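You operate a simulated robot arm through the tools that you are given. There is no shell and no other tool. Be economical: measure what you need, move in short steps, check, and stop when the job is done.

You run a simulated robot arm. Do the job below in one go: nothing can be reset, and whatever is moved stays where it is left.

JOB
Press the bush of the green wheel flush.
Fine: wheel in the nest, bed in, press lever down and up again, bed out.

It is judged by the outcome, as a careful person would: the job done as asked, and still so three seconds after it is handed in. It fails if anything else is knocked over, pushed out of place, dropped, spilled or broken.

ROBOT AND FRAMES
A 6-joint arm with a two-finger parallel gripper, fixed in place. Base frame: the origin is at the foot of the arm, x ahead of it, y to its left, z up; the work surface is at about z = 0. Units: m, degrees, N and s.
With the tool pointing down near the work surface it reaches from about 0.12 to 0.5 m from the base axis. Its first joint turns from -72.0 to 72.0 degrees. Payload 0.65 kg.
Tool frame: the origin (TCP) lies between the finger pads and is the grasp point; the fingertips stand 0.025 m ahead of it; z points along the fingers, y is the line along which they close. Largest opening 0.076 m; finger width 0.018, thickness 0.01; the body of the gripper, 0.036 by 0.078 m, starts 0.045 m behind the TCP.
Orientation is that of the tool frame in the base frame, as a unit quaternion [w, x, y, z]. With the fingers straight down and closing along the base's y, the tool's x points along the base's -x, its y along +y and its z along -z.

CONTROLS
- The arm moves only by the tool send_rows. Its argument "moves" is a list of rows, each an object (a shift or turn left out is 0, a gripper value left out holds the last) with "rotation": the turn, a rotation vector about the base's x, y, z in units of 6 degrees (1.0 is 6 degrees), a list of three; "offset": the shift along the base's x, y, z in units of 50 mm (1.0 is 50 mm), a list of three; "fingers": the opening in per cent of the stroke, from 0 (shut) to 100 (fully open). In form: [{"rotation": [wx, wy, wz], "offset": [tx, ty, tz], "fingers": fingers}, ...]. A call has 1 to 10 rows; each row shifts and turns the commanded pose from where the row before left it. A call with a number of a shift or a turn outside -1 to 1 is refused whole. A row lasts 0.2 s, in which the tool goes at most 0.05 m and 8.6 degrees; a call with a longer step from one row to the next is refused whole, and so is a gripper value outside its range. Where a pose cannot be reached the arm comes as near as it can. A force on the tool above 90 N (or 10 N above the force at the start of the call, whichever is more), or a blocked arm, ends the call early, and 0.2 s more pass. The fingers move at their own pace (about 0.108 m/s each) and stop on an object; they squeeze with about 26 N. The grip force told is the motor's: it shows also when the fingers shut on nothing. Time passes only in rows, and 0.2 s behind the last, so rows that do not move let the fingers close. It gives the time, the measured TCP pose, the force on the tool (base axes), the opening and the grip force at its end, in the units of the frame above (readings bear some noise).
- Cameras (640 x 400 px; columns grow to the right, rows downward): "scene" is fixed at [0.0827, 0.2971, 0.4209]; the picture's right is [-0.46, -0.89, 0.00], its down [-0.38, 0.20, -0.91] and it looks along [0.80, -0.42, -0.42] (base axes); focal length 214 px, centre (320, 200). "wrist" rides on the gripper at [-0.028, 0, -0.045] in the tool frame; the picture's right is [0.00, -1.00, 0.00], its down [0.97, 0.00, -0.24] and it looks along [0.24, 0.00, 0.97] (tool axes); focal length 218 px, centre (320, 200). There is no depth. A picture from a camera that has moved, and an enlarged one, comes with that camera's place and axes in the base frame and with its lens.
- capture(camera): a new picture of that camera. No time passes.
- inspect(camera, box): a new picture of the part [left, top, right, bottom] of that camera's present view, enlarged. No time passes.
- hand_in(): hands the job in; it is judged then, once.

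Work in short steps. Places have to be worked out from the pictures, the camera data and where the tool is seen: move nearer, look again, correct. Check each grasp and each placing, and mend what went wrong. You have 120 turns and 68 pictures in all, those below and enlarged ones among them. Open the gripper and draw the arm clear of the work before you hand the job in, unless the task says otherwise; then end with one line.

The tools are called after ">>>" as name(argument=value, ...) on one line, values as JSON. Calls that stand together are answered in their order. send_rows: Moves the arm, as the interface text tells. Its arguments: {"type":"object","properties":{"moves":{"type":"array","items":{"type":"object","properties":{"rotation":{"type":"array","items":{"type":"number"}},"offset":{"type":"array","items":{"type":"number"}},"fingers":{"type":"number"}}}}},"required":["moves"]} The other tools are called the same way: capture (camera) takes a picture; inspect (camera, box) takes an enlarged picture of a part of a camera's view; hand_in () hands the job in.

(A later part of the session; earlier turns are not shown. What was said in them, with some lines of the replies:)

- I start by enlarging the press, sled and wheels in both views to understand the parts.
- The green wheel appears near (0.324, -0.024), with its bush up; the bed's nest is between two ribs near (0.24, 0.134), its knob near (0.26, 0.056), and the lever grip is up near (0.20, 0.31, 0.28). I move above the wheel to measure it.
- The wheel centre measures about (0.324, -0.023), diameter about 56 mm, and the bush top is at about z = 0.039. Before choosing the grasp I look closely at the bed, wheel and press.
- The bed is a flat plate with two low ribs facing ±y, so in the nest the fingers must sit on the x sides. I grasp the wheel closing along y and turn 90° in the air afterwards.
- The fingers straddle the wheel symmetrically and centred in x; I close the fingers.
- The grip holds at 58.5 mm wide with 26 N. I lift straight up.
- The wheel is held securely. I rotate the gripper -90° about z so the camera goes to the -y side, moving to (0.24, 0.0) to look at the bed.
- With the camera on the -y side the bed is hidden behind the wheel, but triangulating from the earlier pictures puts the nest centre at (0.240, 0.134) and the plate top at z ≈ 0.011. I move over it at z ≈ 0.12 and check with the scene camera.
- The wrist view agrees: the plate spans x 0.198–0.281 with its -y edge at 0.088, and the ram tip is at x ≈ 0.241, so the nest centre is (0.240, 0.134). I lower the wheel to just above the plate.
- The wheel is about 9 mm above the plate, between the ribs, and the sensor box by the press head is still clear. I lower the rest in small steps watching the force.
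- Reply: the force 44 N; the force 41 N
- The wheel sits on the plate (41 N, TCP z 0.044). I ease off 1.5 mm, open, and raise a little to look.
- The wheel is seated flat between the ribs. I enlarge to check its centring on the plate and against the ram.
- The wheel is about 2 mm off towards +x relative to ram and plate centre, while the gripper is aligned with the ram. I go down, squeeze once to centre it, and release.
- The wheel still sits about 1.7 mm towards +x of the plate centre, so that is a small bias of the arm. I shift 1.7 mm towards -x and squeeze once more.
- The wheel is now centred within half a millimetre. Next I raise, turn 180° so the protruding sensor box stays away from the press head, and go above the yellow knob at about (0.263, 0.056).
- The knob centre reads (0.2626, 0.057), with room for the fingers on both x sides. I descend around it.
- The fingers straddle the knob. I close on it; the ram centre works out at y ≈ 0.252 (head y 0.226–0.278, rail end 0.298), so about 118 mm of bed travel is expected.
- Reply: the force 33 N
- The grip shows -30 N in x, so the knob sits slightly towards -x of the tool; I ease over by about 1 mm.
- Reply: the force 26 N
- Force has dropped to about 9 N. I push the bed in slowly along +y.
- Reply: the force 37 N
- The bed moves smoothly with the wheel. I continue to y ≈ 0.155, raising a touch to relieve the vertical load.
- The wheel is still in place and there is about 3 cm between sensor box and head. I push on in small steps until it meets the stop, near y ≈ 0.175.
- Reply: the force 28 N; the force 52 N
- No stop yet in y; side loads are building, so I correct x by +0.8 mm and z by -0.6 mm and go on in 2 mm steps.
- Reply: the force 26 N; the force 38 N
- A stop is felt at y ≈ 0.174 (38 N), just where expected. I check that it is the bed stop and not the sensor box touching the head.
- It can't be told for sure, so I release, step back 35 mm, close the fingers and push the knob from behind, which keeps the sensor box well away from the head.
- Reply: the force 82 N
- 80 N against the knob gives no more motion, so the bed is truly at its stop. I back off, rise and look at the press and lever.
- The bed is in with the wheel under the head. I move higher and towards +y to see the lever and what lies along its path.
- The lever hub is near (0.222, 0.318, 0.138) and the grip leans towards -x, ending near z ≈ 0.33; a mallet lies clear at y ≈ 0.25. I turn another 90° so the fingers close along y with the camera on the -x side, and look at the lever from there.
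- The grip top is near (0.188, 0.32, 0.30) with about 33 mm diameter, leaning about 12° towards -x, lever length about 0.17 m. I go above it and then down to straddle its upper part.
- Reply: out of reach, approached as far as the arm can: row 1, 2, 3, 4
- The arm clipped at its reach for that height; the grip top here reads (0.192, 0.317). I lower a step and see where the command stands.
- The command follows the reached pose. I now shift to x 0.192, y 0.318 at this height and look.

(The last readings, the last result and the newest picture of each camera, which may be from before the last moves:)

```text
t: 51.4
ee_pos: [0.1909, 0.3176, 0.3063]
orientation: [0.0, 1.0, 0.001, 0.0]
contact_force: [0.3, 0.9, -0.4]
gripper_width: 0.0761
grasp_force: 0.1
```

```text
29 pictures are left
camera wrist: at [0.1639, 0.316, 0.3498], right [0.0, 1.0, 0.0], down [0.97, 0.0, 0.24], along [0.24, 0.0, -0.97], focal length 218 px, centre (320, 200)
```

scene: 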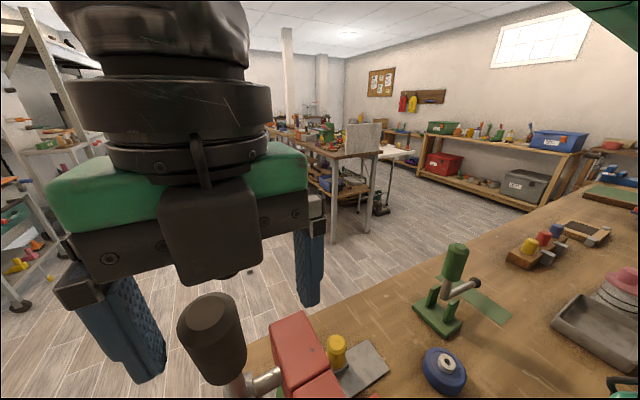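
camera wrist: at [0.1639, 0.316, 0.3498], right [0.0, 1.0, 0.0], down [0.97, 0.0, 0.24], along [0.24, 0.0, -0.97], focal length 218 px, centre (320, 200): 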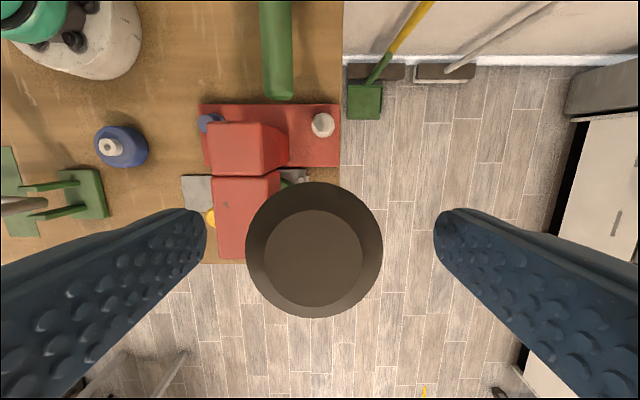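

The grip is centred between the fingers, at about (0.191, 0.315). I lower 22 mm, then close.

>>> send_rows(moves=[{"offset": [0.02, -0.04, -0.22]}, {"offset": [0, 0, -0.2]}, {}])

>>> capture(camera="wrist")

>>> inspect(camera="scene", box=[60, 180, 380, 400])

```text
t: 52.2
ee_pos: [0.1927, 0.3155, 0.283]
orientation: [0.0, 1.0, 0.001, 0.001]
contact_force: [0.4, -0.5, 0.3]
gripper_width: 0.0758
grasp_force: 0.1
```

```text
28 pictures are left
camera wrist: at [0.1648, 0.3139, 0.328], right [0.0, 1.0, 0.0], down [0.97, 0.0, 0.24], along [0.24, 0.0, -0.97], focal length 218 px, centre (320, 200)
```

wrist: 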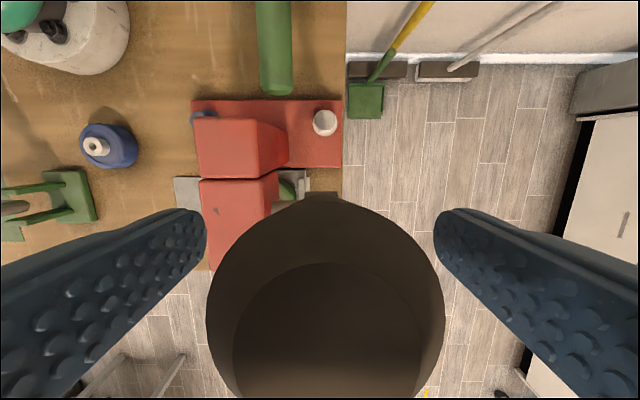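

```text
1.82 times, centred on (220, 290) of scene
camera zoom: at [0.0827, 0.2971, 0.4209], right [-0.46, -0.89, 0.0], down [-0.38, 0.2, -0.91], along [0.8, -0.42, -0.42], focal length 390 px, centre (502, 36)
```

zoom: 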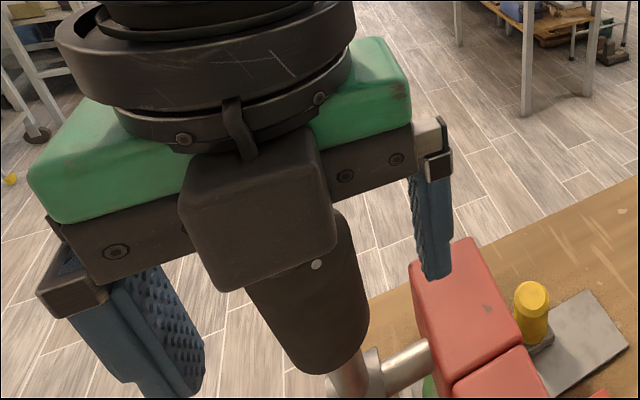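

The grip (35 mm) is between the pads with no contact. I close on it.

>>> send_rows(moves=[{"fingers": 0}, {}, {}])

```text
t: 53.0
ee_pos: [0.1936, 0.3156, 0.2833]
orientation: [-0.001, 1.0, 0.0, 0.0]
contact_force: [3.7, 24.0, 4.5]
gripper_width: 0.0315
grasp_force: 44.8
```

The grip holds; I correct 1 mm in y and test the lever gently by 5 mm towards +x.

>>> send_rows(moves=[{"offset": [0, 0.02, 0]}, {"offset": [0.1, 0, 0.015]}, {}])

```text
t: 53.8
ee_pos: [0.1974, 0.3151, 0.2838]
orientation: [0.001, 1.0, 0.0, -0.001]
contact_force: [-11.7, -1.6, -11.6]
gripper_width: 0.0316
grasp_force: 44.7
```

It moved about 4 mm with 12 N. I go another 10 mm to see whether it is freely turning.

>>> send_rows(moves=[{"offset": [0.1, 0, 0.015]}, {"offset": [0.1, 0, 0.01]}, {}])

>>> inspect(camera="scene", box=[60, 180, 380, 400])

```text
t: 54.6
ee_pos: [0.2072, 0.3161, 0.2843]
orientation: [0.002, 1.0, 0.0, 0.0]
contact_force: [-9.9, -20.0, -17.0]
gripper_width: 0.0317
grasp_force: 45.0
```

```text
1.82 times, centred on (220, 290) of scene
camera zoom: at [0.0827, 0.2971, 0.4209], right [-0.46, -0.89, 0.0], down [-0.38, 0.2, -0.91], along [0.8, -0.42, -0.42], focal length 390 px, centre (502, 36)
```

zoom: 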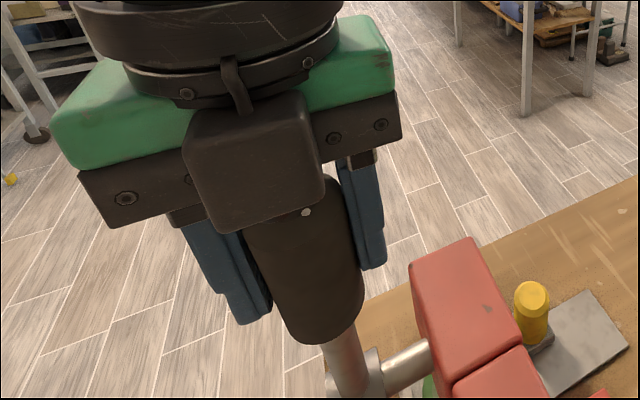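

The lever turns freely towards +x, with the grip pivoting in the pads. I carry on along the arc about the hub to just past vertical.

>>> send_rows(moves=[{"offset": [0.138, -0.008, 0.005]}, {"offset": [0.132, -0.006, -0.012]}, {"offset": [0.132, 0, -0.034]}, {"offset": [0.13, 0, -0.058]}, {}])

```text
t: 55.8
ee_pos: [0.2342, 0.3162, 0.2818]
orientation: [-0.003, 1.0, 0.001, 0.002]
contact_force: [5.9, 38.1, 77.9]
gripper_width: 0.0317
grasp_force: 44.4
```

The tool stopped short at x 0.234 with 78 N upward; I look before doing more.

>>> send_rows(moves=[{}])

>>> inspect(camera="scene", box=[60, 160, 380, 400])

>>> capture(camera="wrist")

```text
t: 56.2
ee_pos: [0.2348, 0.3165, 0.2811]
orientation: [-0.002, 1.0, 0.0, 0.002]
contact_force: [9.0, 39.1, 73.0]
gripper_width: 0.0318
grasp_force: 45.2
```

```text
1.67 times, centred on (220, 280) of scene
camera zoom: at [0.0825, 0.297, 0.4211], right [-0.46, -0.89, 0.0], down [-0.37, 0.2, -0.91], along [0.8, -0.42, -0.42], focal length 358 px, centre (487, 67)
```

zoom: 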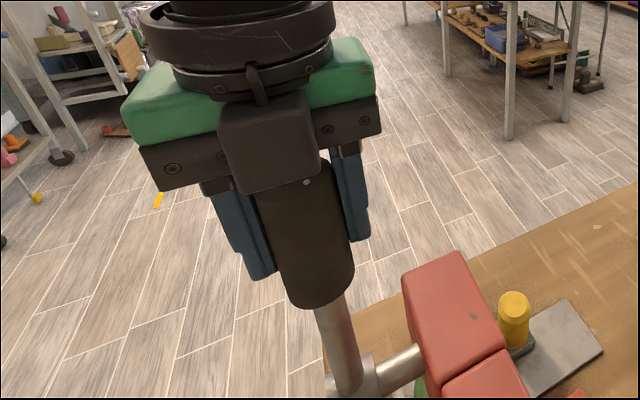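

```text
24 pictures are left
camera wrist: at [0.2062, 0.3143, 0.3265], right [0.0, 1.0, 0.01], down [0.97, 0.0, 0.24], along [0.24, 0.01, -0.97], focal length 218 px, centre (320, 200)
```

wrist: 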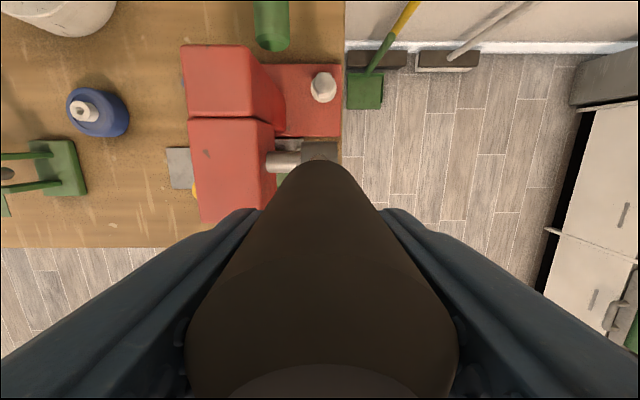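

Hub and shaft now read x ≈ 0.2195, z ≈ 0.14, so I was pushing along the lever's axis. I relieve by +1.5 mm in z and +0.8 mm in y, then take smaller arc steps with the corrected centre.

>>> send_rows(moves=[{"offset": [0, 0.016, 0.03]}, {"offset": [0.12, 0, -0.01]}, {}])

```text
t: 57.0
ee_pos: [0.2392, 0.3149, 0.2809]
orientation: [0.003, 1.0, 0.0, -0.001]
contact_force: [-17.3, -12.5, -42.1]
gripper_width: 0.0317
grasp_force: 44.3
```

Axial load now is small the other way; lever at about 8°. I continue in 4° steps with corrections.

>>> send_rows(moves=[{"offset": [0.197, -0.004, -0.044]}, {"offset": [0.194, 0, -0.048]}, {}])

```text
t: 57.8
ee_pos: [0.2601, 0.3162, 0.2788]
orientation: [0.0, 1.0, 0.0, 0.001]
contact_force: [-3.4, 6.8, 38.8]
gripper_width: 0.0317
grasp_force: 44.9
```

Working well: lever about 16°, light loads. Continue.

>>> send_rows(moves=[{"offset": [0.19, 0.003, -0.052]}, {"offset": [0.185, 0, -0.074]}, {}])

>>> send_rows(moves=[{"offset": [0.179, 0, -0.089]}, {}])

```text
t: 58.6
ee_pos: [0.2779, 0.316, 0.2708]
orientation: [0.001, 1.0, 0.0, 0.0]
contact_force: [-12.2, -15.7, -7.4]
gripper_width: 0.0314
grasp_force: 44.5
```

```text
t: 59.2
ee_pos: [0.2871, 0.3171, 0.2654]
orientation: [-0.001, 1.0, 0.0, 0.001]
contact_force: [4.6, 4.9, 28.8]
gripper_width: 0.0313
grasp_force: 44.4
```

Lever at about 28°, radius stable at 0.1425. Continue.

>>> send_rows(moves=[{"offset": [0.173, 0, -0.097]}, {"offset": [0.165, 0, -0.112]}, {}])

>>> send_rows(moves=[{"offset": [0.157, 0, -0.124]}, {"offset": [0.148, 0, -0.135]}, {}])

```text
t: 60.0
ee_pos: [0.3034, 0.3168, 0.2553]
orientation: [-0.004, 1.0, 0.001, 0.003]
contact_force: [29.1, 51.5, 56.6]
gripper_width: 0.0314
grasp_force: 44.8
out of reach, approached as far as the arm can: row 2
```

```text
t: 60.8
ee_pos: [0.3175, 0.3159, 0.24]
orientation: [-0.006, 1.0, 0.001, 0.005]
contact_force: [29.2, 69.0, 41.2]
gripper_width: 0.0316
grasp_force: 44.4
```

Lever at about 44°; the arm is close to its reach and was pulled in y. I add 1 mm in y and continue in small steps.

>>> send_rows(moves=[{"offset": [0.142, 0.02, -0.135]}, {}])

>>> send_rows(moves=[{"offset": [0.128, 0.0, -0.15]}, {}])

```text
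t: 61.4
ee_pos: [0.3175, 0.3157, 0.2402]
orientation: [-0.006, 1.0, 0.001, 0.005]
contact_force: [23.7, 68.4, 21.4]
gripper_width: 0.0318
grasp_force: 44.6
out of reach, approached as far as the arm can: row 1
```

```text
t: 61.7
ee_pos: [0.3184, 0.3159, 0.2374]
orientation: [-0.008, 1.0, 0.001, 0.004]
contact_force: [5.6, 7.4, 7.1]
gripper_width: 0.0314
grasp_force: 44.6
stopped in row 1: the force on the tool passed its limit (the readings are from after the stop); the commanded pose is now the measured one
```

The vertical tool pose runs out of reach at about 45°. I tilt the tool about y (fingers leaning to +x) by 30°, pivoting on the grip, which draws the wrist nearer the base.

>>> send_rows(moves=[{"rotation": [0, -0.5, 0]}, {"rotation": [0, -0.5, 0]}, {}])

```text
t: 62.5
ee_pos: [0.3208, 0.316, 0.2372]
orientation: [-0.009, 0.998, 0.002, 0.059]
contact_force: [32.6, 28.2, 44.4]
gripper_width: 0.0315
grasp_force: 44.5
```

The tilt works. I continue tilting to about 30° with a slight outward relief.

>>> send_rows(moves=[{"rotation": [0, -0.6, 0], "offset": [0.006, 0.008, 0.006]}, {"rotation": [0, -0.6, 0]}, {"rotation": [0, -0.7, 0]}, {}])

>>> send_rows(moves=[{"rotation": [0, -0.7, 0]}, {"rotation": [0, -0.7, 0]}, {"rotation": [0, -0.7, 0]}, {}])

>>> inspect(camera="scene", box=[60, 160, 380, 400])

```text
t: 63.5
ee_pos: [0.3206, 0.3144, 0.237]
orientation: [-0.006, 0.988, 0.001, 0.156]
contact_force: [28.0, 3.7, 36.5]
gripper_width: 0.031
grasp_force: 44.5
```

```text
t: 64.1
ee_pos: [0.3189, 0.3151, 0.2423]
orientation: [0.004, 0.979, -0.004, 0.202]
contact_force: [-1.8, -6.0, -5.7]
gripper_width: 0.0311
grasp_force: 44.6
out of reach, approached as far as the arm can: row 2
stopped in row 2: the force on the tool passed its limit (the readings are from after the stop); the commanded pose is now the measured one
```

```text
1.67 times, centred on (220, 280) of scene
camera zoom: at [0.0826, 0.2971, 0.4209], right [-0.46, -0.89, 0.0], down [-0.38, 0.2, -0.91], along [0.8, -0.42, -0.42], focal length 358 px, centre (487, 67)
```

zoom: 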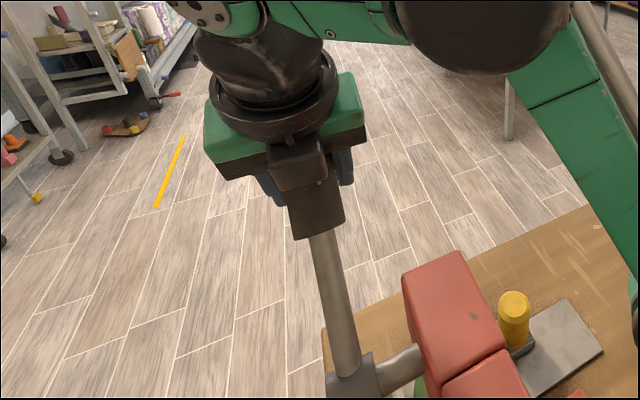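

Tilt reached 23°. From here I continue the arc (lever at about 44°).

>>> send_rows(moves=[{"offset": [0.14, 0, -0.142]}, {}])

>>> send_rows(moves=[{"offset": [0.13, 0, -0.153]}, {}])

```text
t: 64.8
ee_pos: [0.325, 0.3149, 0.2369]
orientation: [0.008, 0.981, -0.007, 0.194]
contact_force: [-4.2, -6.5, -8.9]
gripper_width: 0.0309
grasp_force: 44.3
out of reach, approached as far as the arm can: row 1
stopped in row 2: the force on the tool passed its limit (the readings are from after the stop); the commanded pose is now the measured one
```

```text
t: 65.4
ee_pos: [0.3307, 0.3153, 0.2309]
orientation: [0.014, 0.982, -0.009, 0.19]
contact_force: [-49.5, -52.0, -46.3]
gripper_width: 0.0311
grasp_force: 44.9
out of reach, approached as far as the arm can: row 1
```

Still at the edge of reach here, with loads rising. I relax the fingers a little so I can slide nearer the hub, and see whether the lever stays put.

>>> send_rows(moves=[{"fingers": 55}, {}, {}])

>>> inspect(camera="scene", box=[60, 160, 380, 400])

```text
t: 66.2
ee_pos: [0.3338, 0.3177, 0.2325]
orientation: [0.009, 0.981, -0.005, 0.194]
contact_force: [-0.3, 0.0, -0.1]
gripper_width: 0.0419
grasp_force: 0.0
```

```text
1.67 times, centred on (220, 280) of scene
camera zoom: at [0.0827, 0.2971, 0.4209], right [-0.46, -0.89, 0.0], down [-0.38, 0.2, -0.91], along [0.8, -0.42, -0.42], focal length 358 px, centre (487, 67)
```

zoom: 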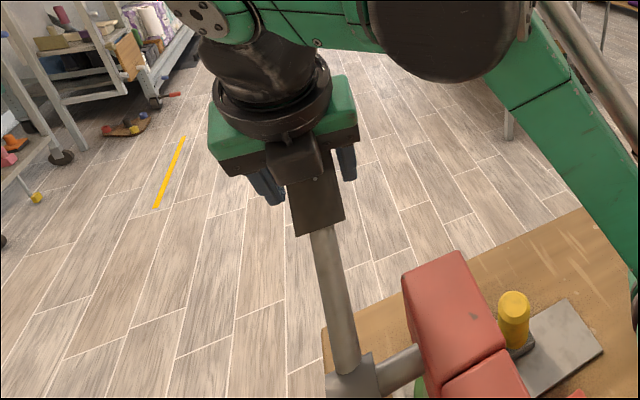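

The lever stays where it is. I slide about 37 mm inward along it and return the tool to vertical.

>>> send_rows(moves=[{"offset": [-0.2, -0.015, -0.16], "rotation": [0.08, 0.6, 0]}, {"offset": [-0.2, -0.015, -0.16], "rotation": [0.08, 0.8, 0]}, {"offset": [-0.18, 0, -0.15], "rotation": [0, 0.8, 0]}, {"rotation": [0, 0.8, 0]}, {"rotation": [0, 0.8, 0]}, {}])

>>> capture(camera="wrist")

>>> inspect(camera="scene", box=[100, 200, 368, 400])

```text
t: 67.4
ee_pos: [0.301, 0.3187, 0.2184]
orientation: [0.004, 1.0, -0.004, -0.001]
contact_force: [-26.2, -6.9, 40.5]
gripper_width: 0.0419
grasp_force: 0.0
out of reach, approached as far as the arm can: row 1, 3
stopped in row 5: the force on the tool passed its limit (the readings are from after the stop); the commanded pose is now the measured one
```

```text
21 pictures are left
camera wrist: at [0.2733, 0.3188, 0.264], right [0.01, 1.0, -0.01], down [0.97, -0.01, 0.24], along [0.24, -0.01, -0.97], focal length 218 px, centre (320, 200)
```

wrist: 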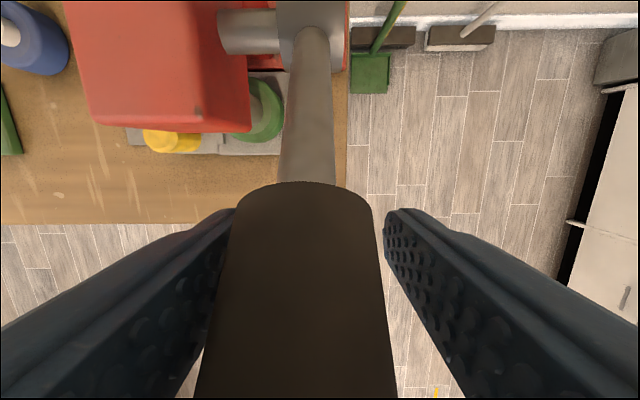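

```text
2.00 times, centred on (234, 300) of scene
camera zoom: at [0.0825, 0.297, 0.421], right [-0.46, -0.89, 0.0], down [-0.37, 0.2, -0.91], along [0.8, -0.42, -0.42], focal length 429 px, centre (492, 0)
```

zoom: 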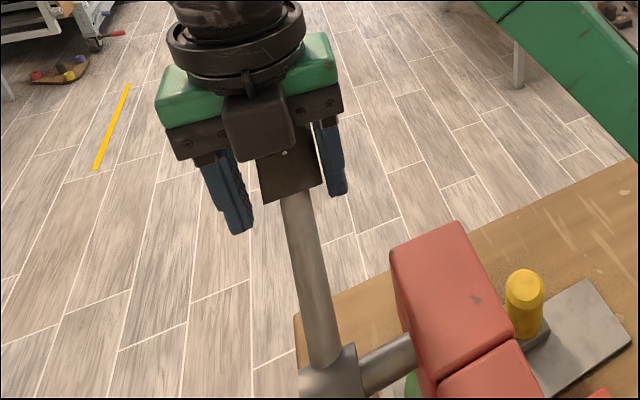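

The lever has stayed near 45° and now sits further into the hand, about 0.113 m from the hub. I centre in y, grip again here, and take one arc step.

>>> send_rows(moves=[{"offset": [0, -0.04, 0.02]}, {"fingers": 0}, {}, {}])

>>> send_rows(moves=[{"offset": [0.106, 0, -0.118]}, {}])

```text
t: 68.4
ee_pos: [0.3013, 0.3173, 0.2188]
orientation: [0.007, 1.0, -0.005, -0.002]
contact_force: [-60.1, -19.5, 7.1]
gripper_width: 0.0335
grasp_force: 25.9
```

```text
t: 68.7
ee_pos: [0.3007, 0.3153, 0.2174]
orientation: [0.009, 1.0, -0.003, -0.005]
contact_force: [-21.5, -11.7, 33.4]
gripper_width: 0.0322
grasp_force: 26.4
stopped in row 1: the force on the tool passed its limit (the readings are from after the stop); the commanded pose is now the measured one
```

The step met over 90 N, and I need to know whether the lever resists (ram on bush) or the palm is jammed against the grip. I look closely with both cameras.

>>> inspect(camera="wrist", box=[160, 0, 480, 200])

>>> inspect(camera="scene", box=[160, 230, 352, 350])

```text
2.00 times, centred on (320, 100) of wrist
camera zoom: at [0.2732, 0.3158, 0.2643], right [0.01, 1.0, -0.02], down [0.97, 0.0, 0.23], along [0.23, -0.02, -0.97], focal length 436 px, centre (320, 400)
```

zoom: 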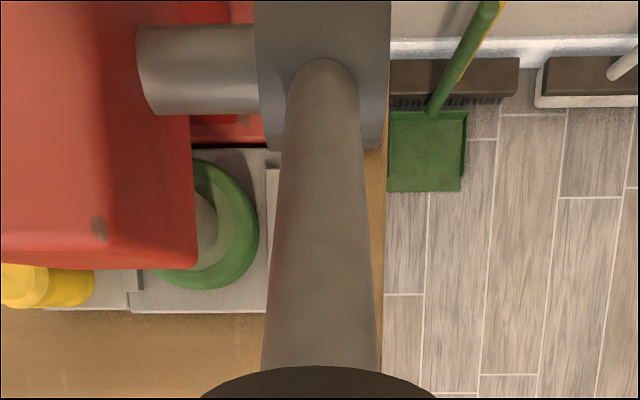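

```text
3.33 times, centred on (256, 290) of scene
camera zoom: at [0.0826, 0.297, 0.421], right [-0.46, -0.89, 0.0], down [-0.37, 0.2, -0.91], along [0.8, -0.42, -0.42], focal length 715 px, centre (533, -100)
```

zoom: 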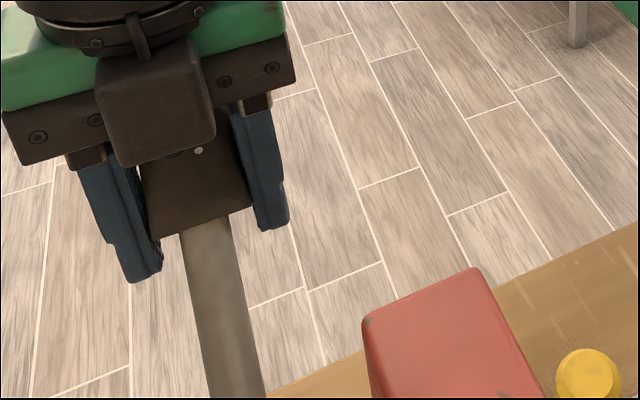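

The lever is at about 47° (shaft perspective), the grip begins 0.09 m from the hub. I make small tangential steps and watch how the force builds.

>>> send_rows(moves=[{"offset": [0.02, 0, -0.02]}, {"offset": [0.02, 0, -0.02]}, {}])

>>> send_rows(moves=[{"offset": [0.02, 0, -0.02]}, {"offset": [0.02, 0, -0.02]}, {}])

```text
t: 69.3
ee_pos: [0.3009, 0.3152, 0.2188]
orientation: [0.009, 1.0, -0.005, -0.006]
contact_force: [-21.1, -8.0, 22.8]
gripper_width: 0.0315
grasp_force: 44.2
stopped in row 3: the force on the tool passed its limit (the readings are from after the stop); the commanded pose is now the measured one
```

```text
t: 69.8
ee_pos: [0.3016, 0.316, 0.2192]
orientation: [0.009, 1.0, -0.005, -0.006]
contact_force: [-17.9, -3.8, 25.1]
gripper_width: 0.0315
grasp_force: 44.6
stopped in row 2: the force on the tool passed its limit (the readings are from after the stop); the commanded pose is now the measured one
```

The lever is firm here (over 90 N for 2 mm), which may be its bottom stop with the bush home. I look at the ram and bush under the head.

>>> inspect(camera="wrist", box=[220, 60, 316, 160])

```text
4.00 times, centred on (268, 110) of wrist
camera zoom: at [0.2733, 0.3155, 0.2644], right [0.01, 1.0, -0.02], down [0.97, 0.0, 0.23], along [0.23, -0.02, -0.97], focal length 873 px, centre (528, 560)
```

zoom: 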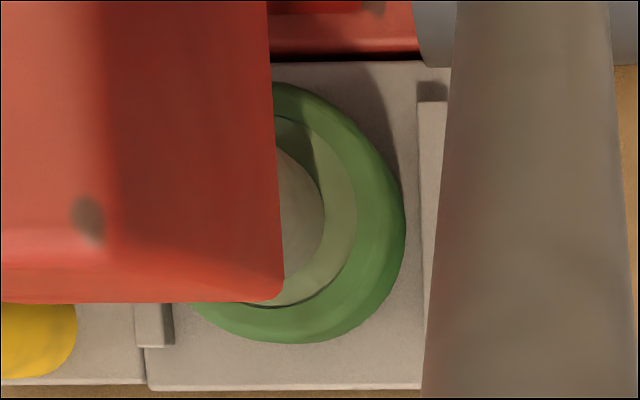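

The ram is down on the wheel and no proud bush is visible, so this looks like the bottom of the stroke. To bring the lever up I relax the grip and slide out to about 0.14 m from the hub.

>>> send_rows(moves=[{"fingers": 60}, {}, {"offset": [0.15, 0, 0.15]}, {"offset": [0.15, 0, 0.14]}, {"offset": [0.08, 0, 0.08]}, {}])

```text
t: 71.2
ee_pos: [0.3147, 0.3156, 0.2322]
orientation: [0.008, 1.0, -0.005, -0.007]
contact_force: [-0.1, 0.4, 0.3]
gripper_width: 0.0455
grasp_force: 0.0
out of reach, approached as far as the arm can: row 5
```

Now at radius 0.1325. I grip again and give one more firm tangential press to confirm it is the bottom stop.

>>> send_rows(moves=[{"fingers": 0}, {}, {}, {"offset": [0.025, 0, -0.025]}, {"offset": [0.025, 0, -0.025]}, {}])

```text
t: 72.6
ee_pos: [0.3169, 0.3155, 0.2302]
orientation: [0.007, 1.0, -0.004, -0.009]
contact_force: [-11.0, 15.4, 59.6]
gripper_width: 0.0316
grasp_force: 44.6
```

It gave about 1.5° with 50 N. I push a bit more to see if it keeps moving.

>>> send_rows(moves=[{"offset": [0.03, 0, -0.03]}, {}])

>>> send_rows(moves=[{"offset": [0.03, 0, -0.03]}, {}])

```text
t: 73.2
ee_pos: [0.3171, 0.3162, 0.2291]
orientation: [0.006, 1.0, -0.003, -0.009]
contact_force: [-23.9, 24.1, 71.9]
gripper_width: 0.0316
grasp_force: 44.5
```

```text
t: 73.8
ee_pos: [0.3167, 0.3141, 0.2269]
orientation: [0.007, 1.0, -0.002, -0.011]
contact_force: [-47.5, 4.5, 58.2]
gripper_width: 0.0316
grasp_force: 44.5
```

Holding 75 N gives no further motion: that is the bottom of the stroke. Now I bring the lever back up along the arc, in small steps.

>>> send_rows(moves=[{"offset": [-0.09, 0, 0.08]}, {"offset": [-0.1, 0, 0.1]}, {}])

>>> send_rows(moves=[{"offset": [-0.126, 0, 0.13]}, {}])

```text
t: 74.6
ee_pos: [0.3115, 0.3165, 0.2345]
orientation: [0.007, 1.0, -0.003, -0.007]
contact_force: [-13.0, 13.9, -35.3]
gripper_width: 0.0314
grasp_force: 44.5
```

```text
t: 75.2
ee_pos: [0.3039, 0.3153, 0.2413]
orientation: [0.008, 1.0, -0.004, -0.008]
contact_force: [-12.7, 15.4, -35.8]
gripper_width: 0.0312
grasp_force: 44.6
```

The lever rises freely with it (now about 40°). Continue upward.

>>> send_rows(moves=[{"offset": [-0.15, 0.006, 0.106]}, {"offset": [-0.152, 0, 0.102]}, {}])

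>>> send_rows(moves=[{"offset": [-0.16, 0, 0.092]}, {"offset": [-0.165, 0, 0.08]}, {}])

```text
t: 76.0
ee_pos: [0.2904, 0.3145, 0.253]
orientation: [0.009, 1.0, -0.004, -0.007]
contact_force: [6.2, 11.4, -21.1]
gripper_width: 0.0315
grasp_force: 44.8
```

```text
t: 76.8
ee_pos: [0.2746, 0.3158, 0.2617]
orientation: [0.008, 1.0, -0.005, -0.006]
contact_force: [19.4, -4.6, -10.7]
gripper_width: 0.0316
grasp_force: 45.3
```

Lever at about 24°; continuing.

>>> send_rows(moves=[{"offset": [-0.172, 0, 0.068]}, {"offset": [-0.177, 0, 0.058]}, {}])

>>> send_rows(moves=[{"offset": [-0.18, 0, 0.046]}, {"offset": [-0.184, 0, 0.034]}, {}])

```text
t: 77.6
ee_pos: [0.2569, 0.3165, 0.2672]
orientation: [0.008, 1.0, -0.003, -0.008]
contact_force: [18.5, -9.8, 5.9]
gripper_width: 0.032
grasp_force: 44.9
```

```text
t: 78.4
ee_pos: [0.239, 0.3157, 0.2707]
orientation: [0.008, 1.0, -0.002, -0.006]
contact_force: [19.6, -4.0, 8.1]
gripper_width: 0.0318
grasp_force: 44.8
```

Nearly upright (8°); I continue to its original rest lean.

>>> send_rows(moves=[{"offset": [-0.184, 0, 0.02]}, {"offset": [-0.184, 0, 0.006]}, {}])

>>> send_rows(moves=[{"offset": [-0.184, 0, -0.004]}, {"offset": [-0.15, 0, -0.016]}, {}])

>>> send_rows(moves=[{"offset": [-0.06, 0, -0.01]}, {"offset": [-0.06, 0, -0.01]}, {}])

```text
t: 79.2
ee_pos: [0.2197, 0.3167, 0.273]
orientation: [0.007, 1.0, -0.003, -0.007]
contact_force: [18.1, -11.5, 18.5]
gripper_width: 0.032
grasp_force: 45.2
```

```text
t: 80.0
ee_pos: [0.204, 0.3152, 0.2718]
orientation: [0.007, 1.0, -0.003, -0.007]
contact_force: [18.6, 1.1, 32.5]
gripper_width: 0.0319
grasp_force: 45.3
```

```text
t: 80.8
ee_pos: [0.1977, 0.3158, 0.2704]
orientation: [0.007, 1.0, -0.003, -0.008]
contact_force: [8.1, 0.0, 46.0]
gripper_width: 0.032
grasp_force: 45.1
```

Lever is at about -9.5°; one last small nudge to its stop, then I open.

>>> send_rows(moves=[{"offset": [-0.05, 0, 0]}, {}, {"fingers": 100}, {}, {}])

>>> send_rows(moves=[{"offset": [0, 0, 0.5]}, {"offset": [-0.1, -0.3, 0.4]}, {}])

>>> capture(camera="wrist")

```text
t: 82.0
ee_pos: [0.1957, 0.3149, 0.2692]
orientation: [0.007, 1.0, -0.003, -0.008]
contact_force: [-0.5, 0.0, 0.1]
gripper_width: 0.0761
grasp_force: 0.0
```

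```text
t: 82.8
ee_pos: [0.1903, 0.3005, 0.3156]
orientation: [0.008, 1.0, -0.004, -0.008]
contact_force: [-0.3, -0.9, -0.8]
gripper_width: 0.076
grasp_force: 0.0
```

```text
16 pictures are left
camera wrist: at [0.163, 0.3004, 0.3619], right [0.01, 1.0, -0.02], down [0.97, 0.0, 0.22], along [0.22, -0.02, -0.97], focal length 218 px, centre (320, 200)
```

wrist: 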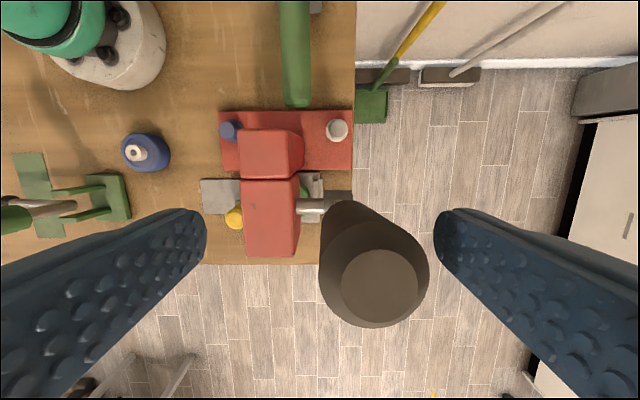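

The lever is back up. I withdraw in -x (the grip is free between the fingers), then up and back towards the middle.

>>> send_rows(moves=[{"offset": [-0.6, 0, 0]}, {"offset": [-0.5, 0, 0.3]}, {"offset": [0, 0, 0.8]}, {"offset": [0, -0.6, 0.3]}, {"offset": [0.3, -0.8, 0]}, {"offset": [0.5, -0.8, 0]}, {"offset": [0.5, -0.8, 0]}, {}])

```text
t: 84.6
ee_pos: [0.1963, 0.144, 0.3831]
orientation: [0.008, 1.0, -0.004, -0.009]
contact_force: [0.7, -0.2, -0.3]
gripper_width: 0.076
grasp_force: 0.0
out of reach, approached as far as the arm can: row 3
```

I turn back -90° (camera on +y side), correct the small orientation drift, and go above the knob's in-position (0.262, 0.174).

>>> send_rows(moves=[{"rotation": [0.15, -0.17, 0], "offset": [0, 0, 0]}, {"rotation": [0, 0, -1], "offset": [0.3, 0, 0]}, {"rotation": [0, 0, -1], "offset": [0.3, 0, 0]}, {"rotation": [0, 0, -1], "offset": [0.3, 0, 0]}, {"rotation": [0, 0, -1], "offset": [0.3, 0, 0]}, {"rotation": [0, 0, -1], "offset": [0.1, 0, 0]}, {"rotation": [0, 0, -1]}, {"rotation": [0, 0, -1]}, {"rotation": [0, 0, -1]}, {"rotation": [0, 0, -1]}])

>>> send_rows(moves=[{"rotation": [0, 0, -1]}, {"rotation": [0, 0, -1]}, {"rotation": [0, 0, -1]}, {"rotation": [0, 0, -1]}, {"rotation": [0, 0, -1]}, {"rotation": [0, 0, -0.92], "offset": [0, 0.2, 0]}, {"offset": [0, 0.3, -0.7]}, {"offset": [0, 0, -0.8]}, {"offset": [0, 0, -0.8]}, {}])

>>> capture(camera="wrist")

```text
t: 86.8
ee_pos: [0.2626, 0.1471, 0.3794]
orientation: [0.001, 0.889, -0.458, 0.0]
contact_force: [0.3, 0.1, -0.6]
gripper_width: 0.0759
grasp_force: 0.0
```

```text
t: 89.0
ee_pos: [0.263, 0.1716, 0.2642]
orientation: [0.0, -0.707, 0.707, -0.002]
contact_force: [0.4, 0.7, -0.8]
gripper_width: 0.0759
grasp_force: 0.1
```

```text
15 pictures are left
camera wrist: at [0.2638, 0.1984, 0.31], right [1.0, 0.0, 0.0], down [0.0, -0.97, 0.24], along [0.0, -0.24, -0.97], focal length 218 px, centre (320, 200)
```

wrist: 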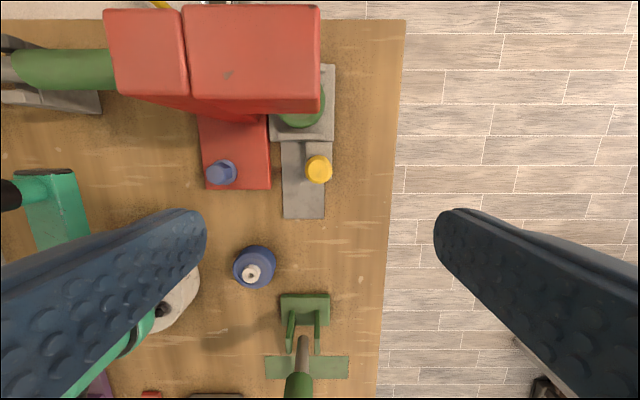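

The knob is at (0.2615, 0.174). I descend around it, staying 3 mm on the -y side to keep the sensor clear of the head.

>>> send_rows(moves=[{"offset": [-0.03, -0.02, -0.8]}, {"offset": [0, 0, -0.7]}, {"offset": [0, 0, -0.7]}, {"offset": [0, 0, -0.7]}, {"offset": [0, 0, -0.7]}, {"offset": [0, 0, -0.5]}, {"offset": [0, 0, -0.23]}, {}])

>>> send_rows(moves=[{"fingers": 0}, {}, {}, {}])

```text
t: 90.8
ee_pos: [0.2615, 0.1702, 0.0479]
orientation: [0.001, 0.708, -0.706, 0.001]
contact_force: [0.3, -0.7, 0.1]
gripper_width: 0.0761
grasp_force: 0.1
```

```text
t: 91.8
ee_pos: [0.2614, 0.1711, 0.048]
orientation: [0.001, 0.707, -0.707, 0.001]
contact_force: [9.7, 0.7, -14.8]
gripper_width: 0.0315
grasp_force: 44.5
```

The knob is gripped with low side load. I pull the bed out along -y by about 115 mm.

>>> send_rows(moves=[{"offset": [0.002, -0.1, 0]}, {"offset": [0, -0.2, 0]}, {"offset": [0, -0.25, 0]}, {}])

>>> send_rows(moves=[{"offset": [0, -0.25, 0]}, {"offset": [0, -0.25, 0]}, {"offset": [0, -0.25, 0]}, {"offset": [0, -0.25, 0]}, {"offset": [0, -0.25, 0]}, {}])

>>> send_rows(moves=[{"offset": [0, -0.2, 0]}, {"offset": [0, -0.2, 0]}, {}])

```text
t: 92.8
ee_pos: [0.2619, 0.1439, 0.0497]
orientation: [0.001, -0.707, 0.708, -0.002]
contact_force: [20.4, -1.3, -37.6]
gripper_width: 0.0317
grasp_force: 44.7
```

```text
t: 94.2
ee_pos: [0.263, 0.0807, 0.0476]
orientation: [-0.001, 0.708, -0.707, 0.0]
contact_force: [22.6, 0.7, 37.7]
gripper_width: 0.0316
grasp_force: 44.9
```

```text
t: 95.0
ee_pos: [0.2625, 0.061, 0.0484]
orientation: [-0.001, 0.707, -0.707, 0.002]
contact_force: [34.0, 0.3, -38.0]
gripper_width: 0.0317
grasp_force: 44.4
```

About 7 mm more to the out position; I pull in small steps, feeling for the stop.

>>> send_rows(moves=[{"offset": [0.008, -0.08, 0]}, {"offset": [0, -0.06, 0]}, {}])

>>> send_rows(moves=[{"offset": [0, -0.04, 0]}, {}])

```text
t: 95.8
ee_pos: [0.2626, 0.0555, 0.0497]
orientation: [-0.003, 0.709, -0.706, -0.001]
contact_force: [18.3, 37.4, 9.9]
gripper_width: 0.0316
grasp_force: 44.7
```

```text
t: 96.4
ee_pos: [0.262, 0.0521, 0.049]
orientation: [-0.002, 0.707, -0.707, -0.001]
contact_force: [19.4, 36.7, -10.7]
gripper_width: 0.0317
grasp_force: 45.2
```

The out stop is felt (37 N, fingers slipping). I release, rise and inspect the bush.

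>>> send_rows(moves=[{"fingers": 100}, {}, {}, {"offset": [0, 0, 0.5]}, {"offset": [0, 0, 0.8]}, {"offset": [0, 0, 0.8]}, {"offset": [0, 0, 0.8]}, {}])

>>> inspect(camera="scene", box=[290, 270, 450, 370])

>>> inspect(camera="wrist", box=[200, 0, 420, 200])

```text
t: 98.2
ee_pos: [0.2625, 0.0517, 0.1937]
orientation: [0.001, 0.708, -0.706, 0.001]
contact_force: [-0.2, -0.5, 0.2]
gripper_width: 0.0761
grasp_force: 0.1
```

```text
4.00 times, centred on (370, 320) of scene
camera zoom: at [0.0827, 0.2971, 0.4209], right [-0.46, -0.89, 0.0], down [-0.38, 0.2, -0.91], along [0.8, -0.42, -0.42], focal length 858 px, centre (120, -280)
```

zoom: 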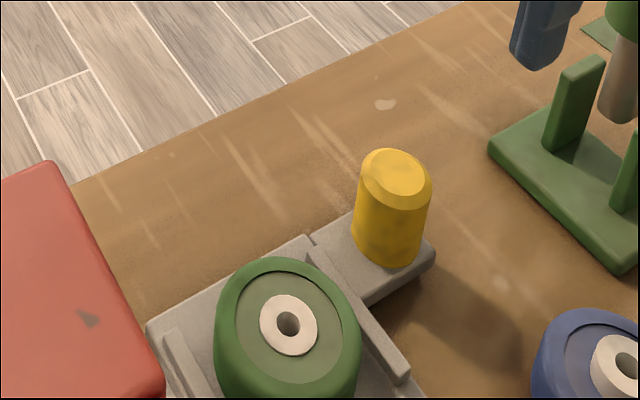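

```text
2.00 times, centred on (310, 100) of wrist
camera zoom: at [0.2626, 0.0781, 0.2391], right [1.0, 0.0, 0.0], down [0.0, -0.97, 0.24], along [0.0, -0.24, -0.97], focal length 436 px, centre (340, 400)
```

zoom: 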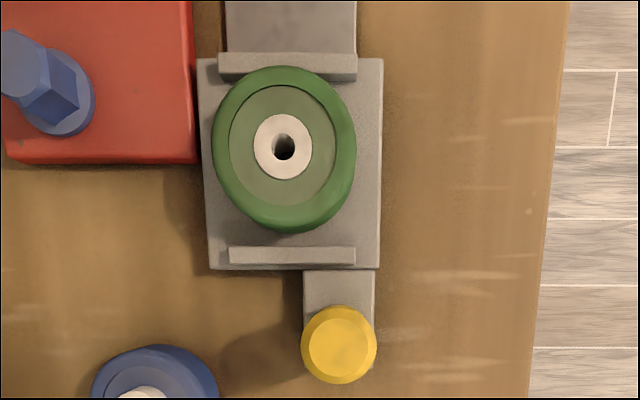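

The bush now looks flush. I enlarge once more to check for any remaining step, and check the bed's out position against the beginning.

>>> inspect(camera="scene", box=[336, 328, 392, 363])

>>> inspect(camera="wrist", box=[300, 30, 390, 120])

```text
11.43 times, centred on (364, 346) of scene
camera zoom: at [0.0827, 0.2971, 0.4209], right [-0.46, -0.89, 0.0], down [-0.38, 0.2, -0.91], along [0.8, -0.42, -0.42], focal length 2451 px, centre (-183, -1463)
```

zoom: 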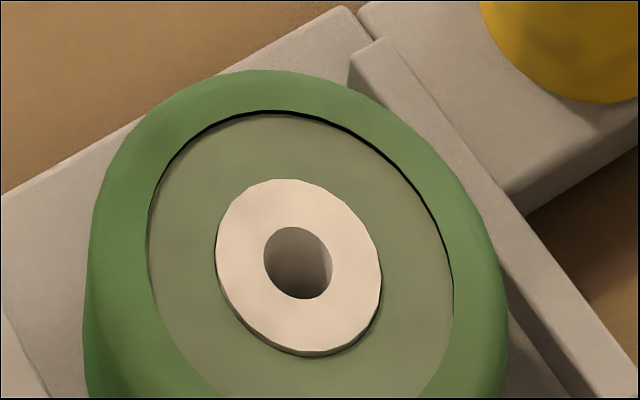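

```text
4.44 times, centred on (345, 75) of wrist
camera zoom: at [0.2626, 0.0781, 0.2391], right [1.0, 0.0, 0.0], down [0.0, -0.97, 0.24], along [0.0, -0.24, -0.97], focal length 970 px, centre (209, 756)
```

zoom: 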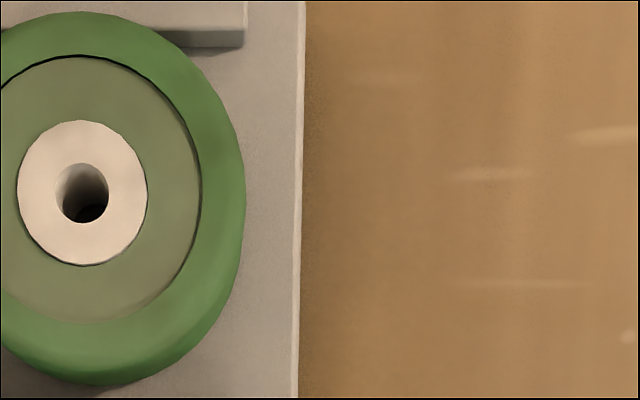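

There is a thin edge still visible round the bush. I magnify it to judge its height.

>>> inspect(camera="scene", box=[352, 342, 372, 360])

```text
16.00 times, centred on (362, 351) of scene
camera zoom: at [0.0827, 0.2971, 0.4209], right [-0.46, -0.89, 0.0], down [-0.38, 0.2, -0.91], along [0.8, -0.42, -0.42], focal length 3432 px, centre (-352, -2216)
```

zoom: 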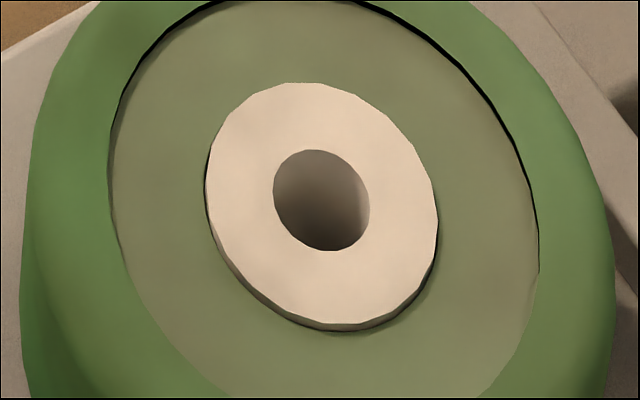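

The remaining edge is under 1 mm, from about 8 mm at the start. The lever moved with little resistance and then met a firm wall, so I take that as the press's full stroke. The bed is out and the lever is up, so I draw the arm clear.

>>> send_rows(moves=[{"offset": [0, 0, 0.9]}, {"offset": [0, 0, 0.9]}, {"offset": [-0.3, 0, 0.9]}, {"offset": [-0.3, 0, 0.5]}, {}])

>>> capture(camera="scene")

>>> capture(camera="wrist")

```text
t: 99.4
ee_pos: [0.233, 0.051, 0.3542]
orientation: [-0.001, -0.707, 0.707, -0.001]
contact_force: [0.5, 0.8, 0.0]
gripper_width: 0.076
grasp_force: 0.0
```

```text
9 pictures are left
```

scene: 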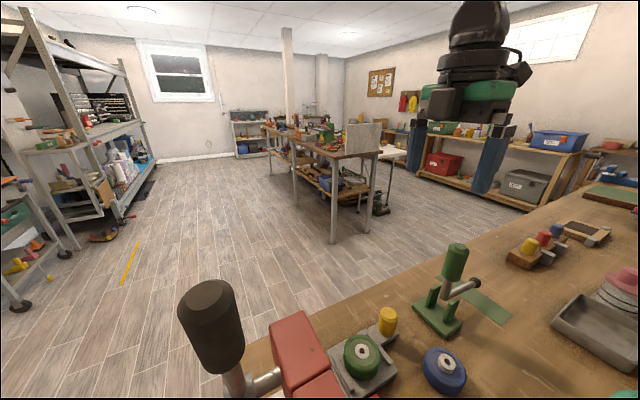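

```text
8 pictures are left
camera wrist: at [0.2324, 0.0772, 0.3989], right [1.0, 0.0, 0.0], down [0.0, -0.97, 0.24], along [0.0, -0.24, -0.97], focal length 218 px, centre (320, 200)
```

wrist: 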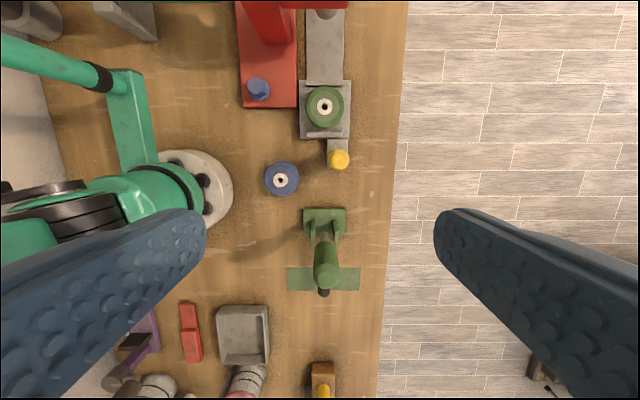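

All in place, but compared with the first picture the lever grip sits about 4° short of its original rest. I bring closed fingers to its +x side, passing above the head, to nudge it fully up.

>>> send_rows(moves=[{"offset": [0.2, 0.6, -0.4], "fingers": 0}, {"offset": [0.2, 0.7, -0.4]}, {"offset": [0, 0.7, -0.4]}, {"offset": [0, 0.7, -0.3]}, {"offset": [0, 0.6, -0.2]}, {}])

>>> capture(camera="wrist")

```text
t: 100.8
ee_pos: [0.2514, 0.217, 0.2658]
orientation: [0.0, -0.707, 0.707, -0.001]
contact_force: [-0.4, 0.0, -0.5]
gripper_width: 0.0
grasp_force: 23.7
```

```text
7 pictures are left
camera wrist: at [0.2513, 0.2434, 0.3126], right [1.0, 0.0, 0.0], down [0.0, -0.97, 0.24], along [0.0, -0.24, -0.97], focal length 218 px, centre (320, 200)
```

wrist: 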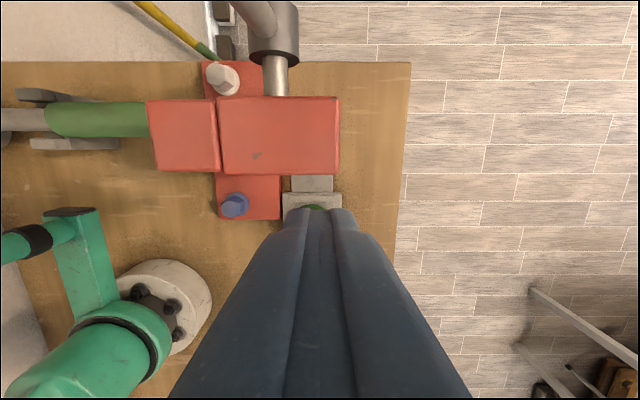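

The way is clear; the lever leans towards -x with room on its +x side. I move in y alongside it.

>>> send_rows(moves=[{"offset": [0, 0.5, 0]}, {"offset": [0, 0.5, 0]}, {"offset": [0, 0.5, 0]}, {"offset": [0, 0.46, 0]}, {}])

>>> capture(camera="scene")

```text
t: 102.0
ee_pos: [0.2519, 0.3149, 0.2692]
orientation: [0.0, 0.707, -0.707, 0.001]
contact_force: [-0.4, -0.7, -0.1]
gripper_width: 0.0
grasp_force: 23.9
```

```text
6 pictures are left
```

scene: 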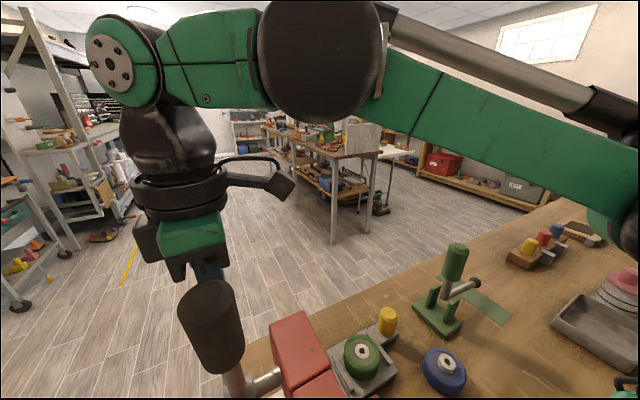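

The fingers are just behind the grip as seen from the scene camera. I push gently towards -x in small steps until the force tells of the stop.

>>> send_rows(moves=[{"offset": [-0.15, 0, 0]}, {"offset": [-0.12, 0, 0]}, {"offset": [-0.08, 0, 0]}, {}])

>>> send_rows(moves=[{"offset": [-0.08, 0, 0]}, {"offset": [-0.06, 0, 0]}, {}])

```text
t: 103.0
ee_pos: [0.2347, 0.315, 0.27]
orientation: [0.0, 0.708, -0.706, 0.002]
contact_force: [0.5, 0.1, 0.1]
gripper_width: 0.0
grasp_force: 23.4
```

```text
t: 103.8
ee_pos: [0.2281, 0.3143, 0.2698]
orientation: [0.001, 0.707, -0.707, 0.0]
contact_force: [3.5, 0.2, 1.5]
gripper_width: 0.0
grasp_force: 23.9
```

Light contact (3.5 N). I continue a few millimetres.

>>> send_rows(moves=[{"offset": [-0.06, 0, 0]}, {"offset": [-0.06, 0, 0]}, {}])

>>> send_rows(moves=[{"offset": [-0.05, 0, 0]}, {"offset": [-0.05, 0, 0]}, {}])

```text
t: 104.6
ee_pos: [0.2236, 0.3151, 0.2679]
orientation: [0.002, -0.706, 0.708, -0.002]
contact_force: [40.0, 4.9, 3.1]
gripper_width: 0.0001
grasp_force: 23.4
```

```text
t: 105.4
ee_pos: [0.2214, 0.3131, 0.2675]
orientation: [0.008, -0.705, 0.709, -0.008]
contact_force: [77.9, 10.5, -4.3]
gripper_width: 0.0002
grasp_force: 23.9
```

The lever is firmly at its upper stop. I back off towards +x, then out along -y and up.

>>> send_rows(moves=[{"offset": [0.3, 0, 0]}, {"offset": [0.3, 0, 0]}, {"offset": [0, -0.6, 0]}, {"offset": [0, -0.8, 0.1]}, {"offset": [0, -0.8, 0.4]}, {"offset": [0, -0.8, 0.5]}, {"offset": [-0.2, -0.8, 0.5], "fingers": 100}, {"offset": [-0.2, -0.8, 0.4]}, {}])

>>> capture(camera="scene")

```text
t: 107.4
ee_pos: [0.2261, 0.085, 0.3632]
orientation: [0.001, 0.708, -0.707, 0.001]
contact_force: [0.4, -0.2, -0.1]
gripper_width: 0.0761
grasp_force: 0.2
```

```text
5 pictures are left
```

scene: 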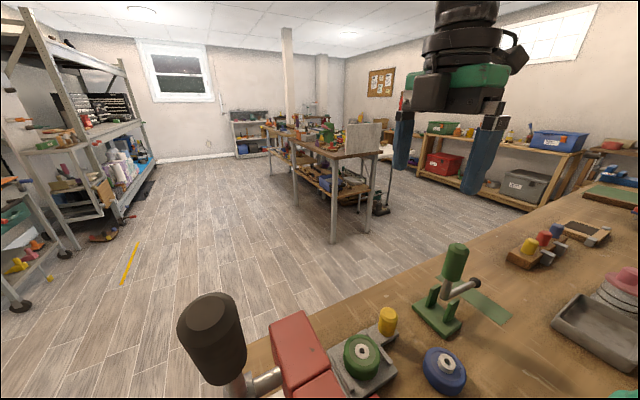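

The lever is now exactly as in the first picture, the bed is out with the pressed wheel in its nest, nothing else has moved, and the arm is clear and open. I hand in.

>>> hand_in()

```text
The job is handed in.
```

I pressed the green wheel's bush down from about 8 mm proud to within 1 mm of its face, where the lever met a firm stop. A thin edge is still visible up close. The wheel is in its nest, the bed is out, the lever is fully up, and nothing else was moved.
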